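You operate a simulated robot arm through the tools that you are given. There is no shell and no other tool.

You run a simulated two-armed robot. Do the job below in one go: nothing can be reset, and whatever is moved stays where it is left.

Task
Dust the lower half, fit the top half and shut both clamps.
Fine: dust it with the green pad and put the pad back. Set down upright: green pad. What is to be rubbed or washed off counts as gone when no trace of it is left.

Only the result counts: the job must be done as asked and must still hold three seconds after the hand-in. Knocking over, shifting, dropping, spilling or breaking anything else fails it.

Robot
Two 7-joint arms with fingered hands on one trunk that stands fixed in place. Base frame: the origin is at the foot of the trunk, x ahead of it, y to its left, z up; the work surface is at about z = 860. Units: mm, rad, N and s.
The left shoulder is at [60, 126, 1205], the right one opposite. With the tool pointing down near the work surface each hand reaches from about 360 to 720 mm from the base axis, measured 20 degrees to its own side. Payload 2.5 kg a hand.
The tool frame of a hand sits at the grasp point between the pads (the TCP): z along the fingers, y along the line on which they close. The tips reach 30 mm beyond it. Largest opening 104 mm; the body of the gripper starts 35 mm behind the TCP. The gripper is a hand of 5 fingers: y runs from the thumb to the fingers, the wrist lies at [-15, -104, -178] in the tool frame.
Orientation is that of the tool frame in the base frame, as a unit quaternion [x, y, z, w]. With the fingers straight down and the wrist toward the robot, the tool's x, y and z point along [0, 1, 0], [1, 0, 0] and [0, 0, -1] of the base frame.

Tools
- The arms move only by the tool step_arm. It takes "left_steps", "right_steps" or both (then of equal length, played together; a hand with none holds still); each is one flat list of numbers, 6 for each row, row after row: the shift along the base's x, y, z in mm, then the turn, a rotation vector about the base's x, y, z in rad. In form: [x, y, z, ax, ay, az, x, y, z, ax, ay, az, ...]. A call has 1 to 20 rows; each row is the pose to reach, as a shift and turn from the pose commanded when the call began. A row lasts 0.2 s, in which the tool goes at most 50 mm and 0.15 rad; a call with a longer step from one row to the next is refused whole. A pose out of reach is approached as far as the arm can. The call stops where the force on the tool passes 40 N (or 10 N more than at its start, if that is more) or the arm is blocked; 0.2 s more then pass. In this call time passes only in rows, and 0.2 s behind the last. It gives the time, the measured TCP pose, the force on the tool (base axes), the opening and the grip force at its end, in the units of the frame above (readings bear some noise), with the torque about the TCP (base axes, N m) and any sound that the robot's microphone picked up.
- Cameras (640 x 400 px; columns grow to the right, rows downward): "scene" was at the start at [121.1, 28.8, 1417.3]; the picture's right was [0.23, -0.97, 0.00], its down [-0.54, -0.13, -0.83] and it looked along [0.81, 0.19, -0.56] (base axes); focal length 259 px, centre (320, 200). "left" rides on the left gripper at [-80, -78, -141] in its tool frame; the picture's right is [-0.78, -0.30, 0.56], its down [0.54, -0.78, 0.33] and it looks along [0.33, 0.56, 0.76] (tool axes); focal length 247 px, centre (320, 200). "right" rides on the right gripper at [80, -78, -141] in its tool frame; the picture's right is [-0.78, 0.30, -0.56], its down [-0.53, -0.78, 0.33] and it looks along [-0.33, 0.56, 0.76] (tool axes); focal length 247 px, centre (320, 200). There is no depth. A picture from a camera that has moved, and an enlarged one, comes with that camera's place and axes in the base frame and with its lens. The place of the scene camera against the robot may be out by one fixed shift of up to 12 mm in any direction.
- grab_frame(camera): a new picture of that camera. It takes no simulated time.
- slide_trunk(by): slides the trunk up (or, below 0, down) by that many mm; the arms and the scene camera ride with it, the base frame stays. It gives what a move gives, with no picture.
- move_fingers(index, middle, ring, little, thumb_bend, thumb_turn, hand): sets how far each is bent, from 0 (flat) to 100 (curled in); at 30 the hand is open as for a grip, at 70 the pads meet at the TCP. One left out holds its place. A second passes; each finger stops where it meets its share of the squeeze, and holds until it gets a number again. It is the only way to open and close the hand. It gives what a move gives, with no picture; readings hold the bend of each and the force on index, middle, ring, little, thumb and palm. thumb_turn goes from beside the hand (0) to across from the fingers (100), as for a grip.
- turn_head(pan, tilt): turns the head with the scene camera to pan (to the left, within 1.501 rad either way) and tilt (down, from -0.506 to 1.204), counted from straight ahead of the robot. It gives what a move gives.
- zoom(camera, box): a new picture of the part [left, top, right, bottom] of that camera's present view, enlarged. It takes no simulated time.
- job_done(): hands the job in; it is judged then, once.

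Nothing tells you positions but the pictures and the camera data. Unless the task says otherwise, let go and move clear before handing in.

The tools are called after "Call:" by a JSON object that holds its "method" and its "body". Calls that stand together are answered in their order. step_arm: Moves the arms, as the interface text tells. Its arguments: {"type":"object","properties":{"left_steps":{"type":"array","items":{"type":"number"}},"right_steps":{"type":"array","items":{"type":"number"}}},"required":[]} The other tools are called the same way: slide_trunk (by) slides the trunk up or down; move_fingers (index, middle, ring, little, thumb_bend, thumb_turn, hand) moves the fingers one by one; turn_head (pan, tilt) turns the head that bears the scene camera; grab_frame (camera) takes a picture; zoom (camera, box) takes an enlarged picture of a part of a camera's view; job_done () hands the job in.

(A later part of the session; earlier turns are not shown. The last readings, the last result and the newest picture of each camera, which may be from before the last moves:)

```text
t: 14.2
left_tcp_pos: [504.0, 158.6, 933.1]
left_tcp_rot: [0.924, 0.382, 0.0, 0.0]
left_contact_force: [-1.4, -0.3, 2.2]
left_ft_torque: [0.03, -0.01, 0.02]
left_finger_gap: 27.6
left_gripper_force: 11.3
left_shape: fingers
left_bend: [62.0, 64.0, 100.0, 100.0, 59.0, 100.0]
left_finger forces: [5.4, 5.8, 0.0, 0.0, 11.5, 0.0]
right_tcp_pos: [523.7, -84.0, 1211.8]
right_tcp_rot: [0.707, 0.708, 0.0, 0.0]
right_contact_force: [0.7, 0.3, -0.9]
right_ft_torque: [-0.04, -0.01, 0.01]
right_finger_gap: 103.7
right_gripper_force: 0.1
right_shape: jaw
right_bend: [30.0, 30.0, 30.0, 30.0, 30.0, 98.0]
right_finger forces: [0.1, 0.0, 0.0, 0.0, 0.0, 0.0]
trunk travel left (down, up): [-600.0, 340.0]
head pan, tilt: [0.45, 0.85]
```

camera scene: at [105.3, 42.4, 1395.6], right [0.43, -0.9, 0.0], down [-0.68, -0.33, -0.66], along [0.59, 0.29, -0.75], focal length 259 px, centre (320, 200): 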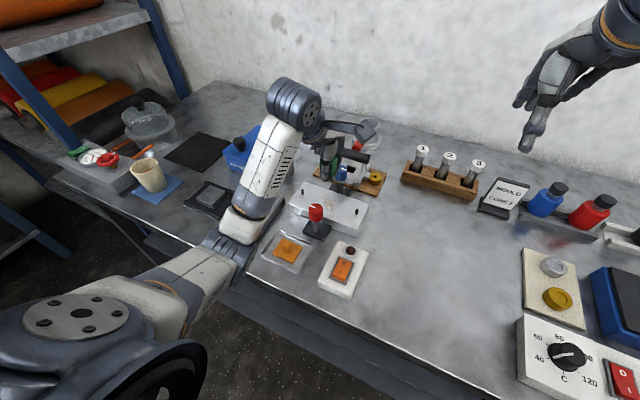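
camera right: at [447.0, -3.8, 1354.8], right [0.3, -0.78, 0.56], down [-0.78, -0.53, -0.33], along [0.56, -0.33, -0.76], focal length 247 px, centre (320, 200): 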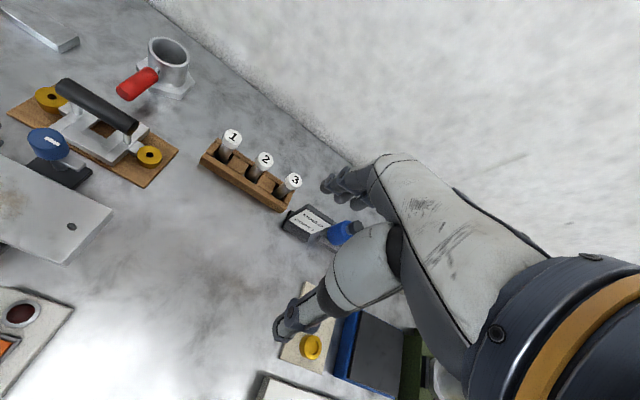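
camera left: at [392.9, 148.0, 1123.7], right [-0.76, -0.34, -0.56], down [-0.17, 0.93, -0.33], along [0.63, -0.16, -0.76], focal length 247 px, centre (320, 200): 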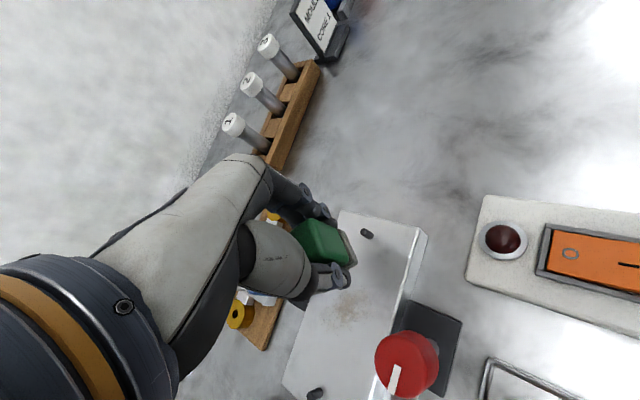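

Call:
{"method": "step_arm", "body": {"left_steps": [0, 0, -1, 0, 0, 0]}}

```text
t: 14.6
left_tcp_pos: [503.1, 159.7, 933.1]
left_tcp_rot: [0.924, 0.383, 0.001, 0.001]
left_contact_force: [-0.8, -0.8, 6.6]
left_ft_torque: [0.04, 0.03, -0.02]
left_finger_gap: 27.3
left_gripper_force: 11.7
left_shape: fingers
left_bend: [62.0, 64.0, 100.0, 100.0, 59.0, 100.0]
left_finger forces: [5.5, 5.9, 0.1, 0.0, 11.9, 0.0]
right_tcp_pos: [524.0, -83.9, 1212.7]
right_tcp_rot: [0.707, 0.708, 0.0, 0.0]
right_contact_force: [0.3, -0.4, 0.7]
right_ft_torque: [0.0, -0.01, 0.0]
right_finger_gap: 103.8
right_gripper_force: 0.1
right_shape: jaw
right_bend: [30.0, 30.0, 30.0, 30.0, 30.0, 98.0]
right_finger forces: [0.0, 0.0, 0.0, 0.0, 0.0, 0.0]
trunk travel left (down, up): [-600.0, 340.0]
head pan, tilt: [0.45, 0.85]
```

Contact at about 6 N with the plate top at z≈894. I'll start with a gentle stroke along the middle of the dust, then look at the clearance.

Call:
{"method": "step_arm", "body": {"left_steps": [0, 15, 0, 0, 0, 0, 0, 30, 0, 0, 0, 0, 0, 45, 0, 0, 0, 0, 0, 55, 0, 0, 0, 0]}}

Call:
{"method": "zoom", "body": {"camera": "scene", "box": [280, 150, 380, 250]}}

Call:
{"method": "zoom", "body": {"camera": "left", "box": [220, 160, 440, 380]}}

```text
t: 15.6
left_tcp_pos: [504.0, 215.1, 934.1]
left_tcp_rot: [0.924, 0.383, 0.002, 0.001]
left_contact_force: [0.0, -2.6, 5.4]
left_ft_torque: [-0.06, 0.01, -0.02]
left_finger_gap: 27.5
left_gripper_force: 12.0
left_shape: fingers
left_bend: [62.0, 64.0, 100.0, 100.0, 59.0, 100.0]
left_finger forces: [6.3, 6.8, 0.0, 0.0, 11.4, 0.0]
right_tcp_pos: [523.9, -86.1, 1213.4]
right_tcp_rot: [0.707, 0.707, 0.0, -0.001]
right_contact_force: [-0.3, -0.4, -0.6]
right_ft_torque: [0.01, 0.01, -0.01]
right_finger_gap: 103.7
right_gripper_force: 0.2
right_shape: jaw
right_bend: [30.0, 30.0, 30.0, 30.0, 30.0, 98.0]
right_finger forces: [0.0, 0.1, 0.0, 0.0, 0.1, 0.0]
trunk travel left (down, up): [-600.0, 340.0]
head pan, tilt: [0.45, 0.85]
```

```text
4.00 times, centred on (330, 200) of scene
camera zoom: at [104.7, 42.0, 1395.7], right [0.43, -0.9, 0.0], down [-0.68, -0.33, -0.66], along [0.59, 0.29, -0.75], focal length 1037 px, centre (280, 200)
```

zoom: 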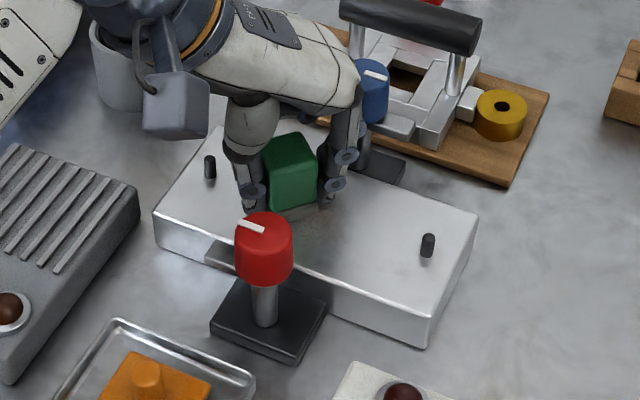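

```text
1.82 times, centred on (330, 270) of left
camera zoom: at [392.1, 213.2, 1074.4], right [-0.76, -0.34, -0.56], down [-0.17, 0.93, -0.33], along [0.63, -0.16, -0.76], focal length 449 px, centre (302, 73)
```

zoom: 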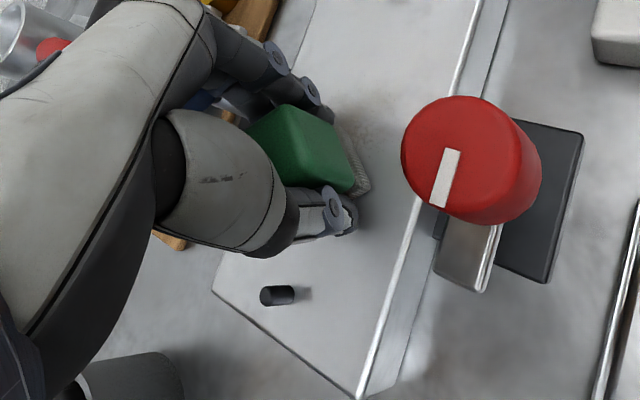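

No contact with the knobs. I'll sweep more tracks, shifted slightly toward each side.

Call:
{"method": "step_arm", "body": {"left_steps": [-8, 0, 0, 0, 0, 0, -8, -15, 0, 0, 0, 0, -8, -30, 0, 0, 0, 0, -8, -45, 0, 0, 0, 0, -8, -55, 0, 0, 0, 0, 0, -55, 0, 0, 0, 0, 0, -40, 0, 0, 0, 0, 0, -20, 0, 0, 0, 0, 0, 0, 0, 0, 0, 0, 0, 15, 0, 0, 0, 0, -6, 15, 0, 0, 0, 0, -6, 0, 0, 0, 0, 0, -4, -20, 0, 0, 0, 0, 0, -40, 0, 0, 0, 0, 7, -55, 0, 0, 0, 0, 8, -40, 0, 0, 0, 0, 8, -25, 0, 0, 0, 0, 8, -40, 0, 0, 0, 0, 0, -55, 0, 0, 0, 0, 0, -65, 0, 0, 0, 0]}}

Call:
{"method": "zoom", "body": {"camera": "scene", "box": [280, 150, 380, 250]}}

Call:
{"method": "zoom", "body": {"camera": "left", "box": [220, 160, 440, 380]}}

```text
t: 19.8
left_tcp_pos: [505.3, 151.1, 932.0]
left_tcp_rot: [0.924, 0.382, -0.001, 0.001]
left_contact_force: [1.4, 2.7, 7.4]
left_ft_torque: [0.1, 0.02, -0.02]
left_finger_gap: 27.5
left_gripper_force: 11.7
left_shape: fingers
left_bend: [63.0, 64.0, 100.0, 100.0, 60.0, 100.0]
left_finger forces: [5.4, 6.0, 0.1, 0.0, 12.8, 0.0]
right_tcp_pos: [525.2, -83.2, 1212.6]
right_tcp_rot: [0.707, 0.707, 0.001, 0.0]
right_contact_force: [-0.1, -0.2, -0.9]
right_ft_torque: [0.01, 0.02, 0.03]
right_finger_gap: 103.7
right_gripper_force: 0.0
right_shape: jaw
right_bend: [30.0, 30.0, 30.0, 30.0, 30.0, 98.0]
right_finger forces: [0.1, 0.0, 0.0, 0.0, 0.0, 0.0]
trunk travel left (down, up): [-600.0, 340.0]
head pan, tilt: [0.45, 0.85]
```

```text
4.00 times, centred on (330, 200) of scene
camera zoom: at [104.6, 42.4, 1395.7], right [0.43, -0.9, 0.0], down [-0.68, -0.33, -0.66], along [0.59, 0.29, -0.75], focal length 1037 px, centre (280, 200)
```

zoom: 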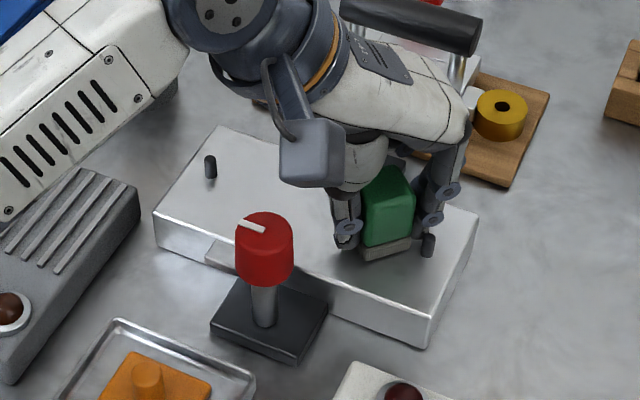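

```text
1.82 times, centred on (330, 270) of left
camera zoom: at [392.4, 149.1, 1074.1], right [-0.76, -0.34, -0.56], down [-0.17, 0.93, -0.33], along [0.63, -0.16, -0.76], focal length 449 px, centre (302, 73)
```

zoom: 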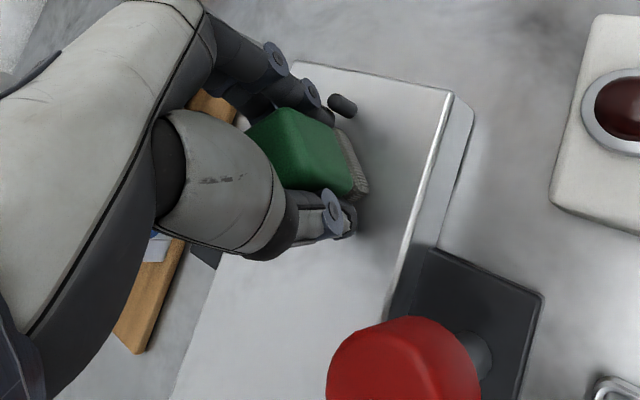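

The visible dust seems gone. I'll lift the pad and inspect the whole plate closely.

Call:
{"method": "step_arm", "body": {"left_steps": [0, 3, 15, 0, 0, 0, 0, 3, 50, 0, 0, 0, 0, 3, 95, 0, 0, 0]}}

Call:
{"method": "zoom", "body": {"camera": "scene", "box": [290, 165, 380, 235]}}

Call:
{"method": "grab_frame", "body": {"camera": "left"}}

```text
t: 20.6
left_tcp_pos: [506.1, 152.9, 1028.1]
left_tcp_rot: [0.924, 0.382, 0.0, 0.0]
left_contact_force: [0.5, 0.2, -1.5]
left_ft_torque: [-0.01, 0.02, -0.02]
left_finger_gap: 27.8
left_gripper_force: 11.1
left_shape: fingers
left_bend: [63.0, 64.0, 100.0, 100.0, 60.0, 100.0]
left_finger forces: [5.8, 5.5, 0.0, 0.0, 11.2, 0.1]
right_tcp_pos: [524.9, -84.3, 1211.8]
right_tcp_rot: [0.708, 0.707, 0.0, 0.0]
right_contact_force: [-0.2, -0.2, 0.6]
right_ft_torque: [0.0, 0.0, 0.04]
right_finger_gap: 103.5
right_gripper_force: 0.1
right_shape: jaw
right_bend: [30.0, 30.0, 30.0, 30.0, 30.0, 98.0]
right_finger forces: [0.0, 0.1, 0.0, 0.0, 0.1, 0.0]
trunk travel left (down, up): [-600.0, 340.0]
head pan, tilt: [0.45, 0.85]
```

```text
5.71 times, centred on (335, 200) of scene
camera zoom: at [105.0, 42.2, 1395.5], right [0.43, -0.9, 0.0], down [-0.68, -0.33, -0.66], along [0.59, 0.29, -0.75], focal length 1482 px, centre (234, 200)
```

zoom: 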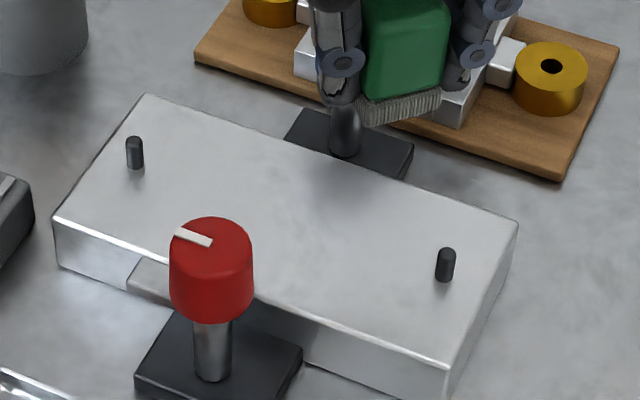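

```text
taken
camera left: at [394.9, 151.6, 1169.5], right [-0.76, -0.34, -0.56], down [-0.17, 0.93, -0.33], along [0.63, -0.16, -0.76], focal length 247 px, centre (320, 200)
```

left: 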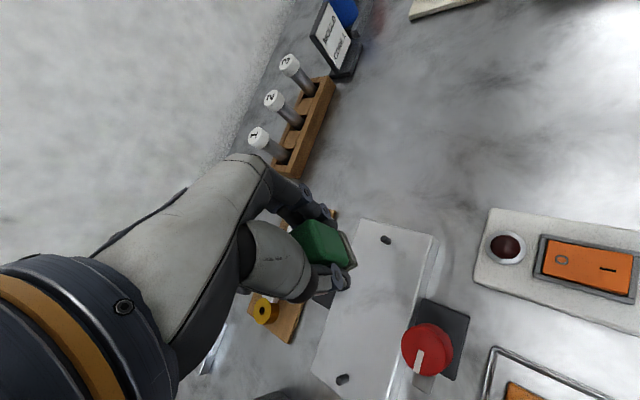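

Call:
{"method": "zoom", "body": {"camera": "scene", "box": [305, 180, 355, 215]}}

Call:
{"method": "zoom", "body": {"camera": "left", "box": [310, 220, 440, 400]}}

```text
11.43 times, centred on (330, 198) of scene
camera zoom: at [105.0, 42.2, 1395.5], right [0.43, -0.9, 0.0], down [-0.68, -0.33, -0.66], along [0.59, 0.29, -0.75], focal length 2964 px, centre (206, 229)
```

zoom: 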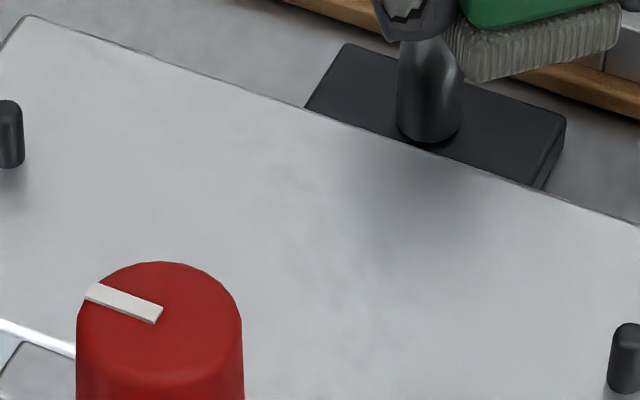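

```text
2.22 times, centred on (375, 310) of left
camera zoom: at [394.9, 151.6, 1169.5], right [-0.76, -0.34, -0.56], down [-0.17, 0.93, -0.33], along [0.63, -0.16, -0.76], focal length 549 px, centre (198, -44)
```

zoom: 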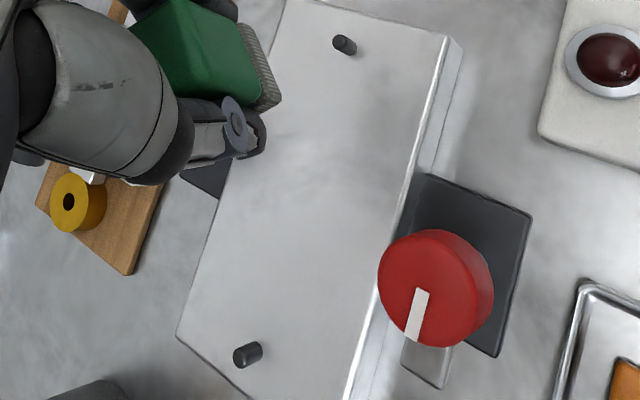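

There is still a very faint mottled streak where the dust lay, from about (534, 219) to (478, 180). I'll rub more thoroughly and reach further in x, so first I'll check the hand's shape for a −90° yaw.

Call:
{"method": "zoom", "body": {"camera": "scene", "box": [300, 110, 400, 200]}}

Call:
{"method": "step_arm", "body": {"left_steps": [0, 15, 0, 0, 0, -0.131, 0, 30, 0, 0, 0, -0.262, 0, 40, 0, 0, 0, -0.393, 0, 46, 0, 0, 0, -0.524, 0, 46, 0, 0, 0, -0.655, 0, 46, 0, 0, 0, -0.785]}}

Call:
{"method": "grab_frame", "body": {"camera": "scene"}}

Call:
{"method": "zoom", "body": {"camera": "scene", "box": [260, 110, 400, 240]}}

Call:
{"method": "grab_frame", "body": {"camera": "left"}}

```text
4.44 times, centred on (350, 155) of scene
camera zoom: at [105.0, 42.2, 1395.5], right [0.43, -0.9, 0.0], down [-0.68, -0.33, -0.66], along [0.59, 0.29, -0.75], focal length 1153 px, centre (187, 400)
```

zoom: 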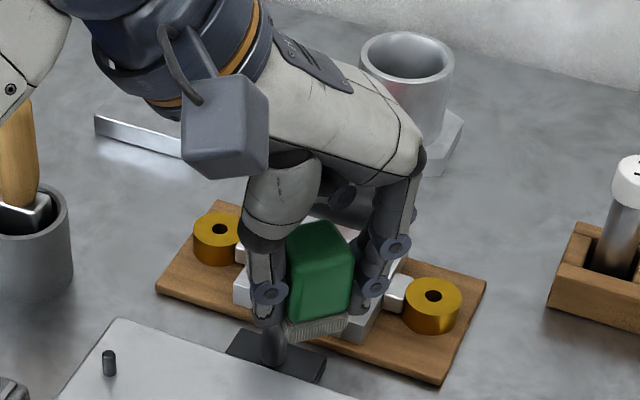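

```text
t: 22.0
left_tcp_pos: [503.7, 197.5, 1026.4]
left_tcp_rot: [1.0, -0.001, 0.0, 0.0]
left_contact_force: [0.5, 0.6, -0.8]
left_ft_torque: [-0.02, 0.02, 0.03]
left_finger_gap: 27.7
left_gripper_force: 11.2
left_shape: fingers
left_bend: [63.0, 64.0, 100.0, 100.0, 60.0, 100.0]
left_finger forces: [5.7, 5.5, 0.0, 0.1, 11.2, 0.1]
right_tcp_pos: [525.2, -84.6, 1212.1]
right_tcp_rot: [0.708, 0.706, 0.0, 0.0]
right_contact_force: [-0.1, 0.5, 0.2]
right_ft_torque: [-0.01, 0.01, 0.01]
right_finger_gap: 103.3
right_gripper_force: 0.1
right_shape: jaw
right_bend: [30.0, 30.0, 30.0, 30.0, 30.0, 98.0]
right_finger forces: [0.1, 0.1, 0.1, 0.1, 0.1, 0.0]
trunk travel left (down, up): [-600.0, 340.0]
head pan, tilt: [0.45, 0.85]
```

```text
taken
camera scene: at [105.3, 42.3, 1395.6], right [0.43, -0.9, 0.0], down [-0.68, -0.33, -0.66], along [0.59, 0.29, -0.75], focal length 259 px, centre (320, 200)
```

scene: 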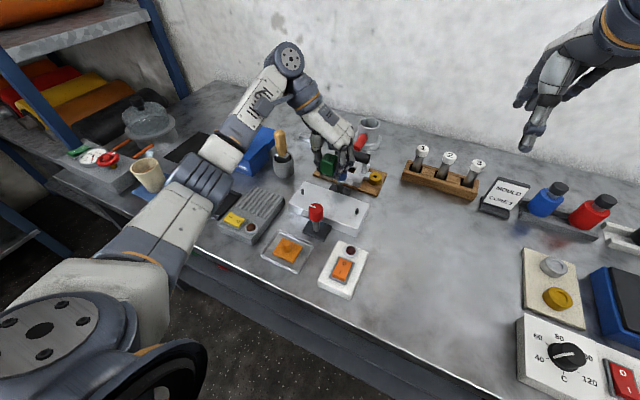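

```text
3.08 times, centred on (330, 175) of scene
camera zoom: at [105.3, 42.3, 1395.6], right [0.43, -0.9, 0.0], down [-0.68, -0.33, -0.66], along [0.59, 0.29, -0.75], focal length 798 px, centre (289, 277)
```

zoom: 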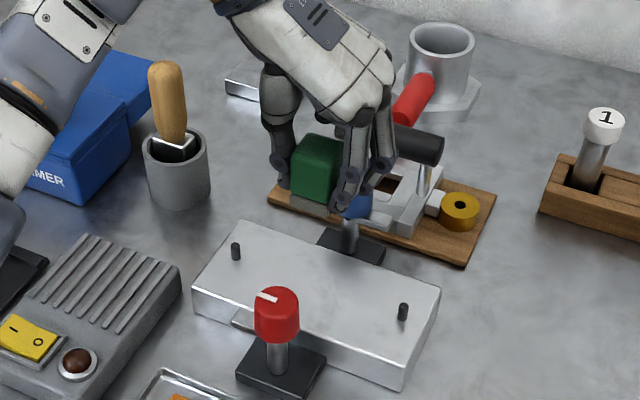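

```text
taken
camera left: at [424.7, 276.7, 1168.6], right [-0.78, 0.3, -0.56], down [0.54, 0.78, -0.33], along [0.33, -0.56, -0.76], focal length 247 px, centre (320, 200)
```

left: 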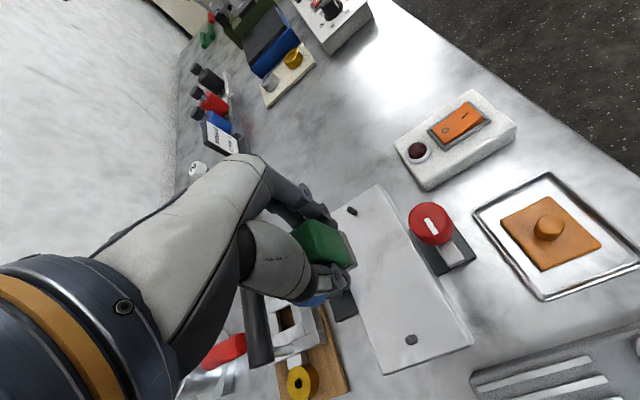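

At −90° the hand fits between the knobs with more room in x. I'll go down again and rub more thoroughly, covering x 480–528 and y 165–230.

Call:
{"method": "step_arm", "body": {"left_steps": [0, 0, -40, 0, 0, 0, 0, 0, -75, 0, 0, 0, 0, 0, -90, 0, 0, 0, 0, 0, -93, 0, 0, 0, 0, 0, -95, 0, 0, 0]}}

Call:
{"method": "zoom", "body": {"camera": "scene", "box": [270, 140, 380, 250]}}

Call:
{"method": "zoom", "body": {"camera": "left", "box": [220, 160, 440, 380]}}

```text
t: 23.2
left_tcp_pos: [503.5, 200.0, 932.5]
left_tcp_rot: [1.0, 0.0, 0.002, 0.002]
left_contact_force: [0.1, 0.8, 3.3]
left_ft_torque: [-0.01, -0.04, 0.02]
left_finger_gap: 28.0
left_gripper_force: 11.6
left_shape: fingers
left_bend: [63.0, 64.0, 100.0, 100.0, 60.0, 100.0]
left_finger forces: [5.6, 5.8, 0.1, 0.0, 11.7, 0.0]
right_tcp_pos: [525.4, -84.5, 1212.6]
right_tcp_rot: [0.707, 0.707, -0.001, 0.0]
right_contact_force: [-0.6, 0.0, 0.2]
right_ft_torque: [0.0, -0.02, -0.01]
right_finger_gap: 103.7
right_gripper_force: 0.1
right_shape: jaw
right_bend: [30.0, 30.0, 30.0, 30.0, 30.0, 98.0]
right_finger forces: [0.0, 0.0, 0.1, 0.1, 0.0, 0.0]
trunk travel left (down, up): [-600.0, 340.0]
head pan, tilt: [0.45, 0.85]
```

```text
3.64 times, centred on (325, 195) of scene
camera zoom: at [104.9, 42.3, 1395.7], right [0.43, -0.9, 0.0], down [-0.68, -0.33, -0.66], along [0.59, 0.29, -0.75], focal length 943 px, centre (302, 218)
```

zoom: 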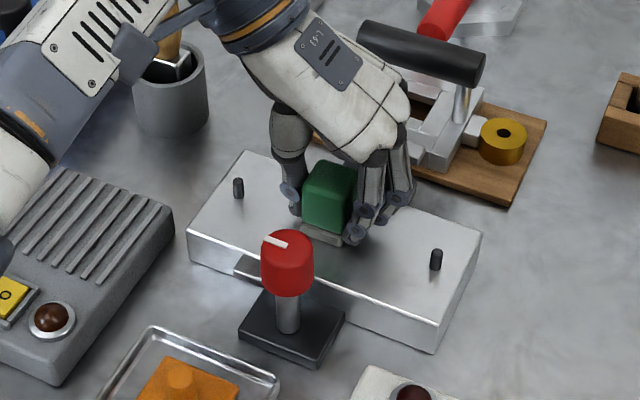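

```text
1.82 times, centred on (330, 270) of left
camera zoom: at [423.1, 276.8, 1074.3], right [-0.78, 0.3, -0.56], down [0.54, 0.78, -0.33], along [0.34, -0.56, -0.76], focal length 449 px, centre (302, 73)
```

zoom: 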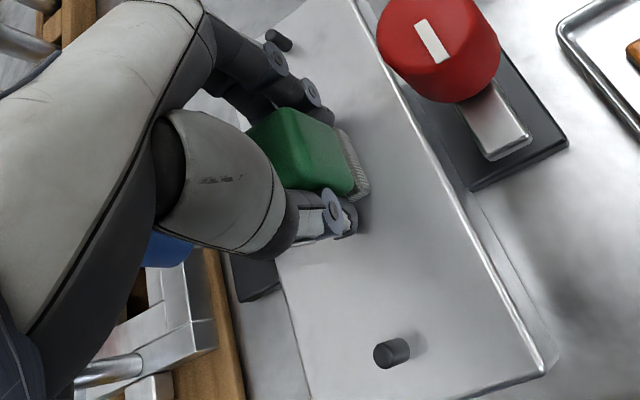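

Call:
{"method": "step_arm", "body": {"left_steps": [0, 0, -1.5, 0, 0, 0, 0, -30, -1.5, 0, 0, 0, -12, -30, -1.5, 0, 0, 0, -12, 0, -1.5, 0, 0, 0, -12, 28, -1.5, 0, 0, 0, -24, 28, -1.5, 0, 0, 0, -24, 0, -1.5, 0, 0, 0, -24, -30, -1.5, 0, 0, 0, -12, -30, -1.5, 0, 0, 0, 0, -30, -1.5, 0, 0, 0, 0, 0, -1.5, 0, 0, 0, 0, 28, -1.5, 0, 0, 0, 12, 28, -1.5, 0, 0, 0, 12, 0, -1.5, 0, 0, 0, 12, -30, -1.5, 0, 0, 0, 22, -30, -1.5, 0, 0, 0, 22, 0, -1.5, 0, 0, 0, 22, 28, -1.5, 0, 0, 0, 12, 28, -1.5, 0, 0, 0, 0, 0, -1.5, 0, 0, 0]}}

```text
t: 27.4
left_tcp_pos: [503.0, 200.8, 930.2]
left_tcp_rot: [1.0, 0.001, 0.0, -0.002]
left_contact_force: [0.3, 3.5, 12.4]
left_ft_torque: [0.12, -0.01, 0.0]
left_finger_gap: 27.9
left_gripper_force: 12.8
left_shape: fingers
left_bend: [64.0, 65.0, 100.0, 100.0, 59.0, 100.0]
left_finger forces: [5.1, 5.5, 0.0, 0.0, 14.3, 0.0]
right_tcp_pos: [524.2, -85.6, 1212.7]
right_tcp_rot: [0.707, 0.707, 0.0, -0.001]
right_contact_force: [-0.3, 0.8, 0.0]
right_ft_torque: [-0.02, -0.01, 0.01]
right_finger_gap: 103.6
right_gripper_force: 0.1
right_shape: jaw
right_bend: [30.0, 30.0, 30.0, 30.0, 30.0, 98.0]
right_finger forces: [0.1, 0.1, 0.0, 0.0, 0.1, 0.0]
trunk travel left (down, up): [-600.0, 340.0]
head pan, tilt: [0.45, 0.85]
```

The full pattern ran with firm contact. One more pass, with strokes across in x.

Call:
{"method": "step_arm", "body": {"left_steps": [0, -28, 0.5, 0, 0, 0, -22, -28, 0.5, 0, 0, 0, 20, -28, 0.5, 0, 0, 0, 20, -16, 0.5, 0, 0, 0, -22, -16, 0.5, 0, 0, 0, -22, -4, 0.5, 0, 0, 0, 20, -4, 0.5, 0, 0, 0, 20, 8, 0.5, 0, 0, 0, -22, 8, 0.5, 0, 0, 0, -22, 20, 0.5, 0, 0, 0, 20, 20, 0.5, 0, 0, 0, 20, 28, 0.5, 0, 0, 0, -22, 28, 0.5, 0, 0, 0, 0, 10, 0.5, 0, 0, 0, 0, 0, 20, 0, 0, 0, 0, 0, 60, 0, 0, 0, 0, 0, 96, 0, 0, 0, 0, 25, 96, 0, 0, 0, 0, 60, 96, 0, 0, 0]}}

Call:
{"method": "zoom", "body": {"camera": "scene", "box": [305, 180, 355, 215]}}

Call:
{"method": "zoom", "body": {"camera": "scene", "box": [270, 140, 380, 250]}}

Call:
{"method": "zoom", "body": {"camera": "left", "box": [300, 120, 480, 320]}}

```text
t: 31.4
left_tcp_pos: [504.3, 258.3, 1026.7]
left_tcp_rot: [1.0, 0.001, 0.0, 0.0]
left_contact_force: [0.7, -0.5, 0.7]
left_ft_torque: [-0.01, -0.03, 0.0]
left_finger_gap: 27.9
left_gripper_force: 10.7
left_shape: fingers
left_bend: [63.0, 65.0, 100.0, 100.0, 60.0, 100.0]
left_finger forces: [5.8, 5.2, 0.1, 0.0, 11.1, 0.0]
right_tcp_pos: [524.4, -84.5, 1212.7]
right_tcp_rot: [0.707, 0.707, 0.0, 0.001]
right_contact_force: [-0.9, 0.3, 0.5]
right_ft_torque: [-0.06, 0.01, -0.03]
right_finger_gap: 103.5
right_gripper_force: 0.1
right_shape: jaw
right_bend: [30.0, 30.0, 30.0, 30.0, 30.0, 98.0]
right_finger forces: [0.0, 0.1, 0.0, 0.0, 0.0, 0.0]
trunk travel left (down, up): [-600.0, 340.0]
head pan, tilt: [0.45, 0.85]
```

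```text
11.43 times, centred on (330, 198) of scene
camera zoom: at [105.1, 42.6, 1395.6], right [0.43, -0.9, 0.0], down [-0.68, -0.33, -0.66], along [0.59, 0.29, -0.75], focal length 2964 px, centre (206, 229)
```

zoom: 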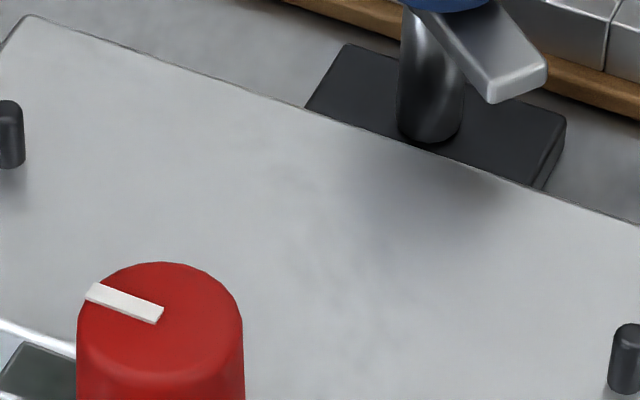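

```text
3.64 times, centred on (325, 195) of scene
camera zoom: at [105.1, 42.6, 1395.6], right [0.43, -0.9, 0.0], down [-0.68, -0.33, -0.66], along [0.59, 0.29, -0.75], focal length 943 px, centre (302, 218)
```

zoom: 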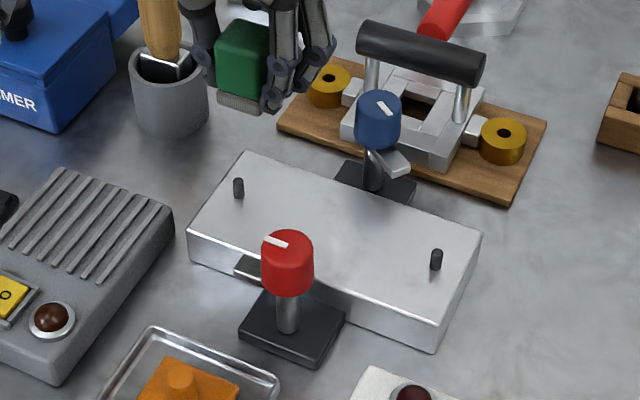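

```text
2.00 times, centred on (390, 220) of left
camera zoom: at [424.7, 336.8, 1168.5], right [-0.78, 0.3, -0.56], down [0.54, 0.78, -0.33], along [0.33, -0.56, -0.76], focal length 494 px, centre (180, 160)
```

zoom: 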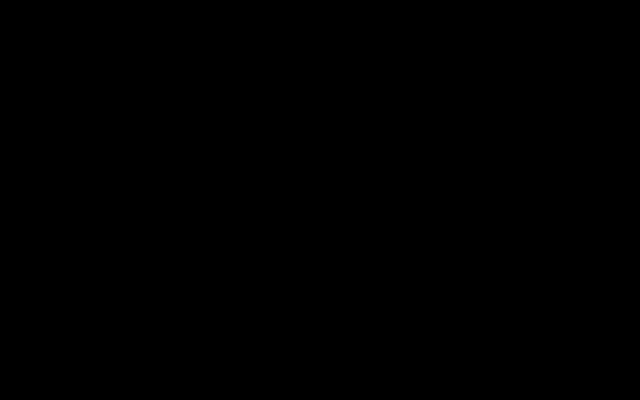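

The plate looks clean, though I see the blue clamp's bar has been nudged about 30° toward the plate. The left camera's picture came back black, so I'll grab it again.

Call:
{"method": "grab_frame", "body": {"camera": "left"}}

Call:
{"method": "grab_frame", "body": {"camera": "scene"}}

Call:
{"method": "zoom", "body": {"camera": "scene", "box": [315, 140, 375, 200]}}

```text
taken
camera left: at [424.7, 336.8, 1168.5], right [-0.78, 0.3, -0.56], down [0.54, 0.78, -0.33], along [0.33, -0.56, -0.76], focal length 247 px, centre (320, 200)
```

left: 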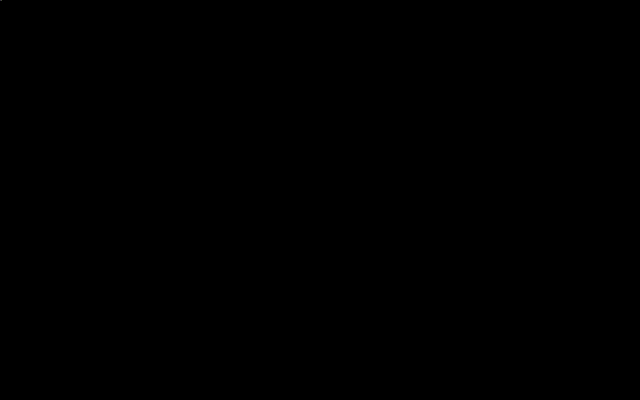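

```text
taken
camera scene: at [105.1, 42.6, 1395.6], right [0.43, -0.9, 0.0], down [-0.68, -0.33, -0.66], along [0.59, 0.29, -0.75], focal length 259 px, centre (320, 200)
```

scene: 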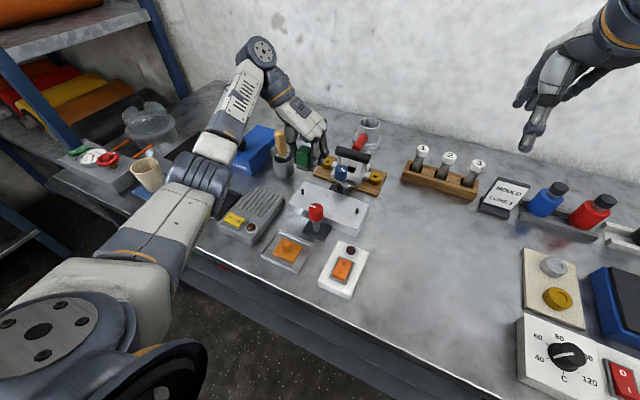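

```text
6.67 times, centred on (345, 170) of scene
camera zoom: at [105.1, 42.6, 1395.6], right [0.43, -0.9, 0.0], down [-0.68, -0.33, -0.66], along [0.59, 0.29, -0.75], focal length 1729 px, centre (153, 400)
```

zoom: 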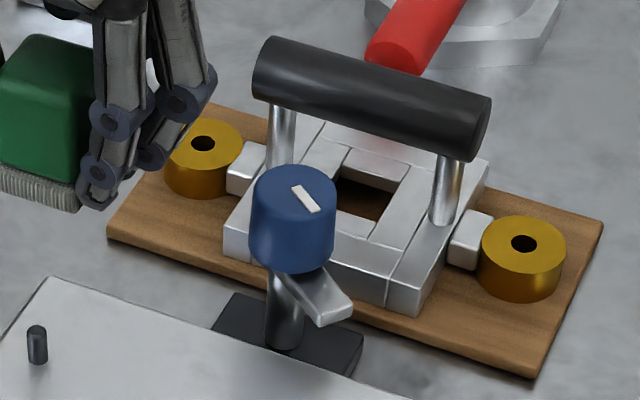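

The left camera may have dropped out, so I'll use the right hand's camera as a second view. I'll slide the right hand a bit to the left, high above everything, to inspect the plate.

Call:
{"method": "step_arm", "body": {"right_steps": [0, 40, 0, 0, 0, 0, 0, 80, 0, 0, 0, 0, 0, 120, 0, 0, 0, 0]}}

Call:
{"method": "grab_frame", "body": {"camera": "right"}}

Call:
{"method": "grab_frame", "body": {"camera": "left"}}

```text
t: 32.2
left_tcp_pos: [504.9, 257.8, 1027.5]
left_tcp_rot: [1.0, 0.0, 0.001, 0.0]
left_contact_force: [-0.2, -0.3, -0.2]
left_ft_torque: [0.01, -0.02, 0.0]
left_finger_gap: 27.6
left_gripper_force: 10.8
left_shape: fingers
left_bend: [63.0, 65.0, 100.0, 100.0, 60.0, 100.0]
left_finger forces: [5.9, 5.2, 0.1, 0.1, 11.0, 0.0]
right_tcp_pos: [524.4, 34.7, 1213.9]
right_tcp_rot: [0.707, 0.707, 0.001, 0.0]
right_contact_force: [0.6, -0.3, 0.2]
right_ft_torque: [0.0, -0.02, 0.0]
right_finger_gap: 103.5
right_gripper_force: 0.1
right_shape: jaw
right_bend: [30.0, 30.0, 30.0, 30.0, 30.0, 98.0]
right_finger forces: [0.1, 0.0, 0.0, 0.0, 0.0, 0.0]
trunk travel left (down, up): [-600.0, 340.0]
head pan, tilt: [0.45, 0.85]
```

```text
taken
camera right: at [447.2, 116.0, 1355.5], right [0.29, -0.78, 0.56], down [-0.78, -0.53, -0.33], along [0.56, -0.34, -0.76], focal length 247 px, centre (320, 200)
```

right: 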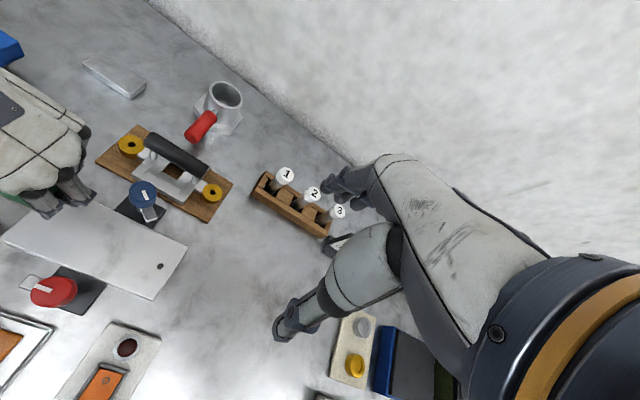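

```text
taken
camera left: at [424.7, 337.1, 1168.2], right [-0.78, 0.3, -0.56], down [0.53, 0.78, -0.33], along [0.33, -0.56, -0.76], focal length 247 px, centre (320, 200)
```

left: 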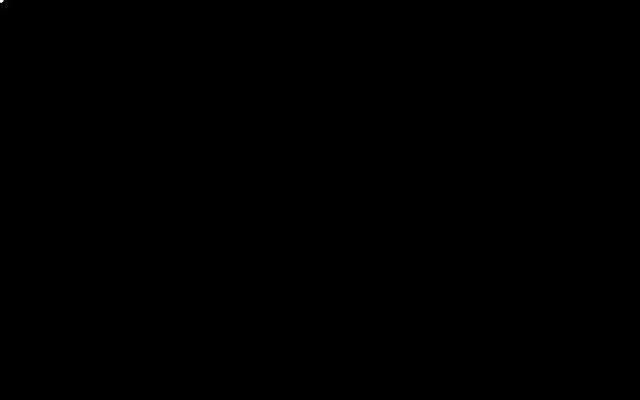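

Call:
{"method": "zoom", "body": {"camera": "right", "box": [30, 190, 190, 310]}}

Call:
{"method": "zoom", "body": {"camera": "right", "box": [70, 210, 140, 270]}}

Call:
{"method": "zoom", "body": {"camera": "right", "box": [90, 120, 240, 240]}}

```text
3.33 times, centred on (110, 250) of right
camera zoom: at [447.2, 116.0, 1355.5], right [0.29, -0.78, 0.56], down [-0.78, -0.53, -0.33], along [0.56, -0.34, -0.76], focal length 823 px, centre (1020, 33)
```

zoom: 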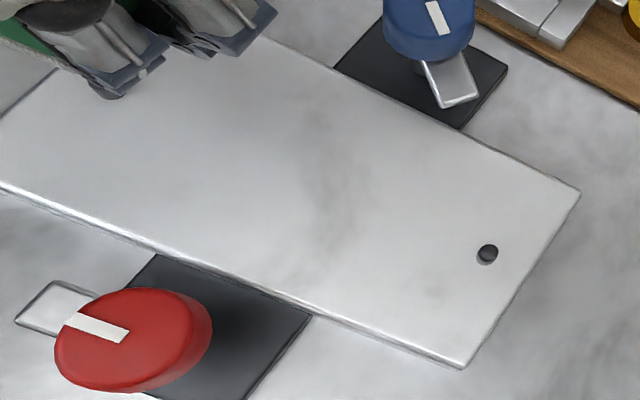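

```text
6.67 times, centred on (105, 240) of right
camera zoom: at [447.2, 116.0, 1355.5], right [0.29, -0.78, 0.56], down [-0.78, -0.53, -0.33], along [0.56, -0.34, -0.76], focal length 1646 px, centre (1753, -67)
```

zoom: 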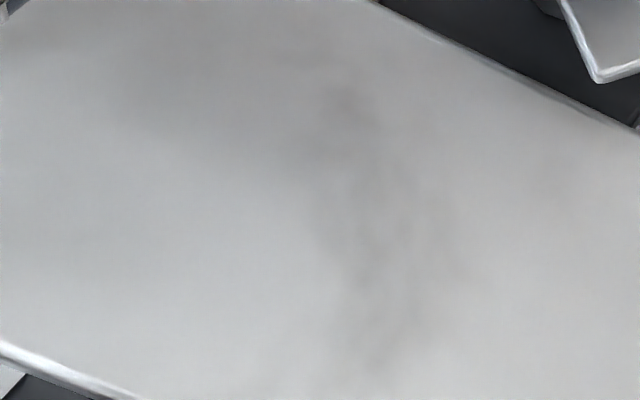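

```text
3.33 times, centred on (165, 180) of right
camera zoom: at [447.2, 116.0, 1355.5], right [0.29, -0.78, 0.56], down [-0.78, -0.53, -0.33], along [0.56, -0.34, -0.76], focal length 823 px, centre (837, 267)
```

zoom: 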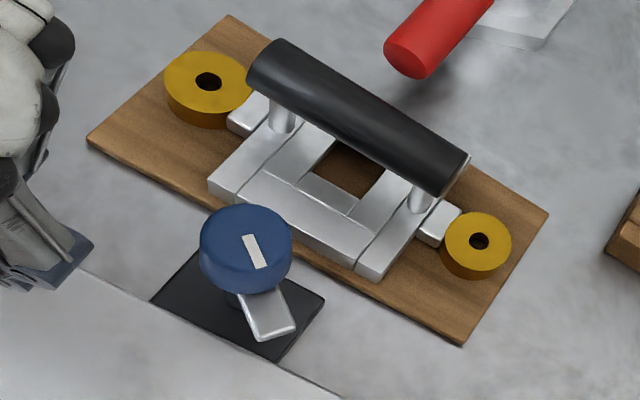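

Call:
{"method": "zoom", "body": {"camera": "scene", "box": [318, 188, 346, 208]}}

Call:
{"method": "zoom", "body": {"camera": "right", "box": [20, 190, 190, 300]}}

Call:
{"method": "zoom", "body": {"camera": "scene", "box": [285, 175, 375, 240]}}

```text
16.00 times, centred on (332, 198) of scene
camera zoom: at [105.2, 43.1, 1395.6], right [0.43, -0.9, 0.0], down [-0.68, -0.33, -0.66], along [0.59, 0.29, -0.75], focal length 4149 px, centre (128, 232)
```

zoom: 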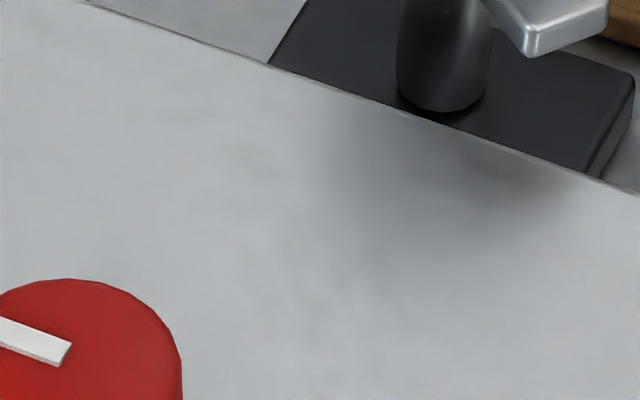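

```text
3.64 times, centred on (105, 245) of right
camera zoom: at [447.2, 116.0, 1355.5], right [0.29, -0.78, 0.56], down [-0.78, -0.53, -0.33], along [0.56, -0.34, -0.76], focal length 898 px, centre (1102, 36)
```

zoom: 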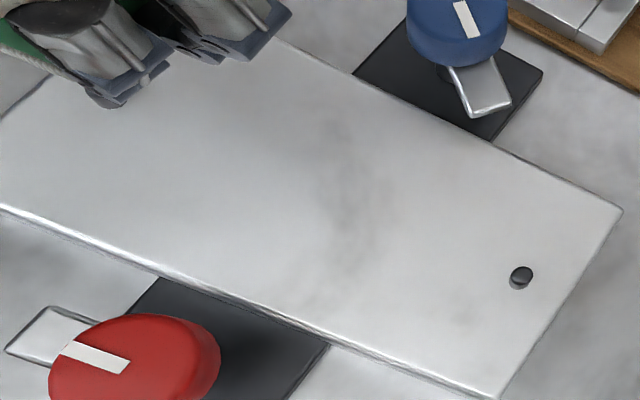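

```text
6.15 times, centred on (330, 208) of scene
camera zoom: at [105.2, 43.1, 1395.6], right [0.43, -0.9, 0.0], down [-0.68, -0.33, -0.66], along [0.59, 0.29, -0.75], focal length 1596 px, centre (258, 154)
```

zoom: 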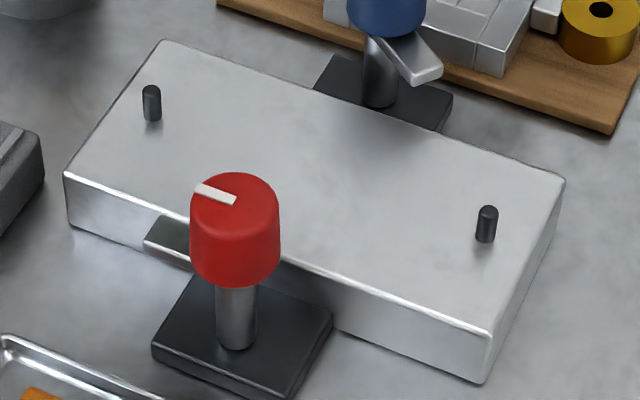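

Only grey metal grain remains, with no brown specks: the plate is clean. Next I bring the right hand back out and carry the pad to its home spot, turning the hand back to its pick-up orientation.

Call:
{"method": "step_arm", "body": {"left_steps": [9, -17, 0, 0, 0, 0.1427, 18, -35, 0, 0, 0, 0.2855, 27, -53, 0, 0, 0, 0.4282, 36, -70, 0, 0, 0, 0.571, 45, -88, 0, 0, 0, 0.7137, 53, -105, 0, 0, 0, 0.8564, 62, -123, 0, 0, 0, 0.9992, 71, -140, 0, 0, 0, 1.1419, 80, -158, 0, 0, 0, 1.2846, 89, -176, 0, 0, 0, 1.4274, 98, -193, 0, 0, 0, 1.57], "right_steps": [0, -40, 0, 0, 0, 0, 0, -80, 0, 0, 0, 0, 0, -120, 0, 0, 0, 0, 0, -120, 0, 0, 0, 0, 0, -120, 0, 0, 0, 0, 0, -120, 0, 0, 0, 0, 0, -120, 0, 0, 0, 0, 0, -120, 0, 0, 0, 0, 0, -120, 0, 0, 0, 0, 0, -120, 0, 0, 0, 0, 0, -120, 0, 0, 0, 0]}}

Call:
{"method": "grab_frame", "body": {"camera": "left"}}

Call:
{"method": "zoom", "body": {"camera": "scene", "box": [300, 110, 430, 240]}}

```text
t: 34.6
left_tcp_pos: [603.1, 65.6, 1027.4]
left_tcp_rot: [0.706, 0.708, 0.0, 0.0]
left_contact_force: [-0.3, -0.4, -0.7]
left_ft_torque: [0.04, -0.02, -0.01]
left_finger_gap: 27.7
left_gripper_force: 11.1
left_shape: fingers
left_bend: [63.0, 65.0, 100.0, 100.0, 60.0, 100.0]
left_finger forces: [5.8, 5.0, 0.0, 0.1, 11.0, 0.1]
right_tcp_pos: [526.3, -85.1, 1213.4]
right_tcp_rot: [0.707, 0.707, 0.0, 0.0]
right_contact_force: [1.1, 0.1, -0.2]
right_ft_torque: [0.04, 0.01, -0.03]
right_finger_gap: 103.8
right_gripper_force: 0.0
right_shape: jaw
right_bend: [30.0, 30.0, 30.0, 30.0, 30.0, 98.0]
right_finger forces: [0.1, 0.0, 0.0, 0.1, 0.0, 0.1]
trunk travel left (down, up): [-600.0, 340.0]
head pan, tilt: [0.45, 0.85]
```

```text
taken
camera left: at [525.5, -14.6, 1168.8], right [-0.29, -0.78, -0.56], down [-0.78, 0.53, -0.33], along [0.56, 0.34, -0.76], focal length 247 px, centre (320, 200)
```

left: 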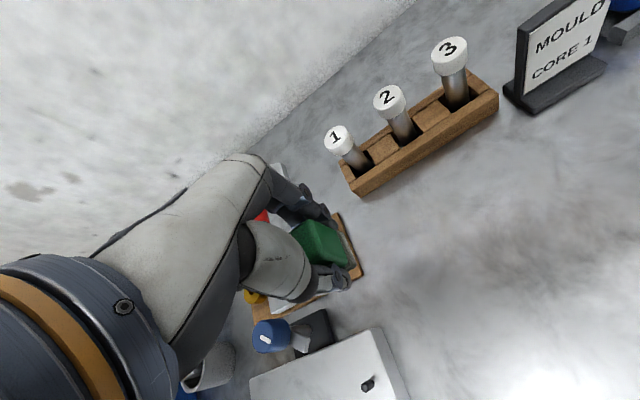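

```text
3.08 times, centred on (365, 175) of scene
camera zoom: at [105.3, 42.0, 1395.6], right [0.43, -0.9, 0.0], down [-0.68, -0.33, -0.66], along [0.59, 0.29, -0.75], focal length 798 px, centre (182, 277)
```

zoom: 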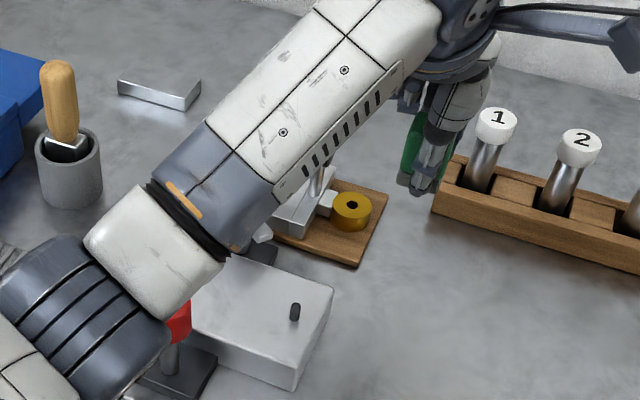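

Call:
{"method": "grab_frame", "body": {"camera": "scene"}}

Call:
{"method": "grab_frame", "body": {"camera": "right"}}

```text
taken
camera scene: at [105.3, 42.0, 1395.6], right [0.43, -0.9, 0.0], down [-0.68, -0.33, -0.66], along [0.59, 0.29, -0.75], focal length 259 px, centre (320, 200)
```

scene: 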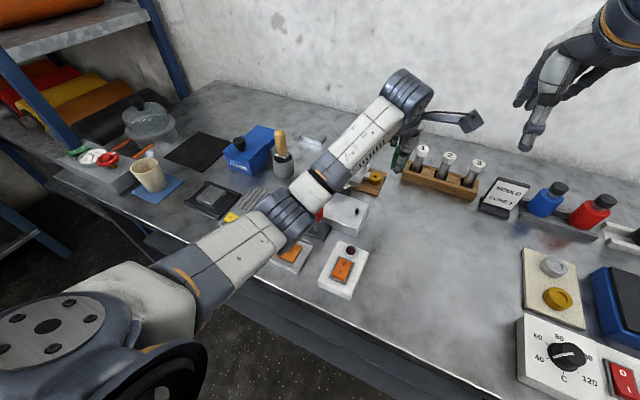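

```text
taken
camera right: at [448.8, -4.4, 1354.8], right [0.3, -0.78, 0.56], down [-0.78, -0.53, -0.33], along [0.56, -0.33, -0.76], focal length 247 px, centre (320, 200)
```

right: 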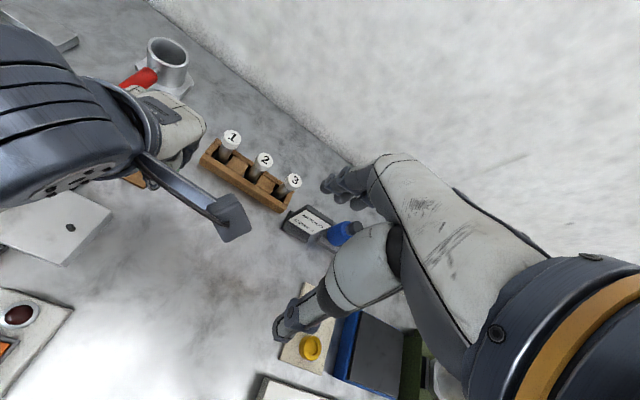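

The left camera works again, and the pad is above its home. Lowering it to just above the table first.

Call:
{"method": "step_arm", "body": {"left_steps": [0, 0, -40, 0, 0, 0, 0, 0, -80, 0, 0, 0, 0, 0, -110, 0, 0, 0, 0, 0, -120, 0, 0, 0, 0, 0, -124, 0, 0, 0]}}

Call:
{"method": "zoom", "body": {"camera": "left", "box": [240, 160, 400, 320]}}

Call:
{"method": "zoom", "body": {"camera": "scene", "box": [340, 130, 430, 220]}}

```text
t: 35.8
left_tcp_pos: [603.5, 67.3, 902.1]
left_tcp_rot: [0.708, 0.707, -0.001, 0.0]
left_contact_force: [-1.0, 0.0, -0.9]
left_ft_torque: [0.01, 0.04, -0.02]
left_finger_gap: 27.9
left_gripper_force: 10.7
left_shape: fingers
left_bend: [63.0, 65.0, 100.0, 100.0, 60.0, 100.0]
left_finger forces: [5.7, 5.1, 0.0, 0.1, 11.0, 0.0]
right_tcp_pos: [525.5, -83.3, 1212.9]
right_tcp_rot: [0.707, 0.707, 0.001, 0.0]
right_contact_force: [0.8, 0.5, -0.1]
right_ft_torque: [-0.03, -0.01, 0.02]
right_finger_gap: 103.6
right_gripper_force: 0.0
right_shape: jaw
right_bend: [30.0, 30.0, 30.0, 30.0, 30.0, 98.0]
right_finger forces: [0.0, 0.0, 0.0, 0.0, 0.0, 0.0]
trunk travel left (down, up): [-600.0, 340.0]
head pan, tilt: [0.45, 0.85]
```

```text
2.50 times, centred on (320, 240) of left
camera zoom: at [524.5, -13.3, 1044.2], right [-0.3, -0.78, -0.56], down [-0.78, 0.54, -0.33], along [0.56, 0.33, -0.76], focal length 617 px, centre (320, 100)
```

zoom: 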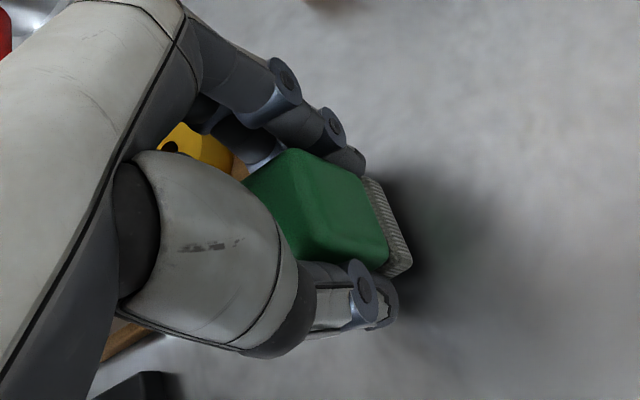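

```text
4.44 times, centred on (385, 175) of scene
camera zoom: at [105.3, 42.4, 1395.6], right [0.43, -0.9, 0.0], down [-0.68, -0.33, -0.66], along [0.59, 0.29, -0.75], focal length 1153 px, centre (31, 311)
```

zoom: 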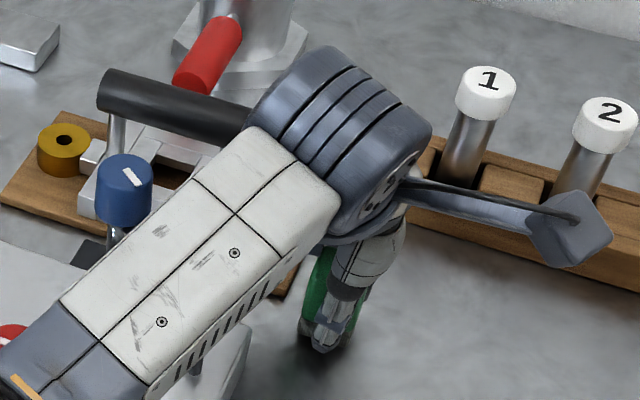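

Call:
{"method": "step_arm", "body": {"left_steps": [0, 0, -1, 0, 0, 0, 0, 0, -2, 0, 0, 0, 0, 0, -3, 0, 0, 0, 0, 0, -4, 0, 0, 0]}}

```text
t: 36.8
left_tcp_pos: [601.7, 66.5, 898.0]
left_tcp_rot: [0.707, 0.707, -0.001, 0.0]
left_contact_force: [-0.8, -0.2, 0.5]
left_ft_torque: [0.01, 0.01, 0.01]
left_finger_gap: 28.0
left_gripper_force: 10.2
left_shape: fingers
left_bend: [63.0, 65.0, 100.0, 100.0, 60.0, 100.0]
left_finger forces: [5.7, 5.0, 0.0, 0.0, 10.9, 0.0]
right_tcp_pos: [526.7, -83.8, 1212.5]
right_tcp_rot: [0.707, 0.708, 0.0, 0.0]
right_contact_force: [-1.0, 0.1, -0.3]
right_ft_torque: [-0.04, 0.01, 0.01]
right_finger_gap: 103.6
right_gripper_force: 0.0
right_shape: jaw
right_bend: [30.0, 30.0, 30.0, 30.0, 30.0, 98.0]
right_finger forces: [0.0, 0.0, 0.1, 0.0, 0.0, 0.0]
trunk travel left (down, up): [-600.0, 340.0]
head pan, tilt: [0.45, 0.85]
```

Call:
{"method": "step_arm", "body": {"left_steps": [0, 0, -1, 0, 0, 0, 0, 0, -2, 0, 0, 0]}}

```text
t: 37.4
left_tcp_pos: [601.4, 65.4, 898.7]
left_tcp_rot: [0.707, 0.707, 0.0, 0.0]
left_contact_force: [-0.4, 0.3, 2.0]
left_ft_torque: [0.01, 0.03, 0.0]
left_finger_gap: 27.7
left_gripper_force: 11.3
left_shape: fingers
left_bend: [63.0, 65.0, 100.0, 100.0, 60.0, 100.0]
left_finger forces: [5.6, 5.2, 0.0, 0.0, 11.3, 0.0]
right_tcp_pos: [526.0, -84.3, 1212.6]
right_tcp_rot: [0.707, 0.707, 0.001, -0.001]
right_contact_force: [0.5, 0.4, -0.6]
right_ft_torque: [-0.02, 0.0, -0.02]
right_finger_gap: 103.5
right_gripper_force: 0.0
right_shape: jaw
right_bend: [30.0, 30.0, 30.0, 30.0, 30.0, 98.0]
right_finger forces: [0.0, 0.0, 0.0, 0.0, 0.1, 0.1]
trunk travel left (down, up): [-600.0, 340.0]
head pan, tilt: [0.45, 0.85]
```

The pad is touching the table (about 2 N). Releasing gently.

Call:
{"method": "move_fingers", "body": {"hand": "left", "index": 46, "middle": 46, "thumb_bend": 46}}

Call:
{"method": "zoom", "body": {"camera": "left", "box": [240, 160, 400, 320]}}

```text
t: 38.4
left_tcp_pos: [602.5, 65.8, 896.7]
left_tcp_rot: [0.707, 0.707, 0.0, 0.0]
left_contact_force: [-0.3, -0.5, 0.5]
left_ft_torque: [-0.02, -0.01, 0.02]
left_finger_gap: 62.0
left_gripper_force: 0.0
left_shape: fingers
left_bend: [46.0, 46.0, 100.0, 100.0, 46.0, 100.0]
left_finger forces: [0.1, 0.0, 0.0, 0.0, 0.0, 0.0]
right_tcp_pos: [525.9, -83.6, 1212.8]
right_tcp_rot: [0.707, 0.707, 0.0, -0.001]
right_contact_force: [-0.2, -0.1, -0.7]
right_ft_torque: [-0.01, 0.0, -0.02]
right_finger_gap: 103.5
right_gripper_force: 0.1
right_shape: jaw
right_bend: [30.0, 30.0, 30.0, 30.0, 30.0, 98.0]
right_finger forces: [0.1, 0.0, 0.0, 0.0, 0.0, 0.0]
trunk travel left (down, up): [-600.0, 340.0]
head pan, tilt: [0.45, 0.85]
```

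```text
2.50 times, centred on (320, 240) of left
camera zoom: at [524.7, -13.8, 1038.4], right [-0.3, -0.78, -0.56], down [-0.78, 0.54, -0.33], along [0.56, 0.33, -0.76], focal length 617 px, centre (320, 100)
```

zoom: 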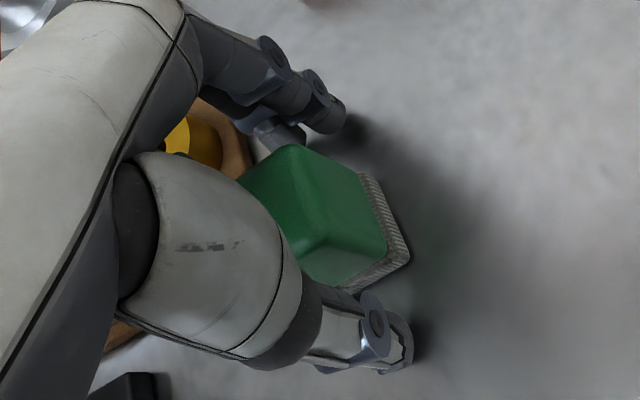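

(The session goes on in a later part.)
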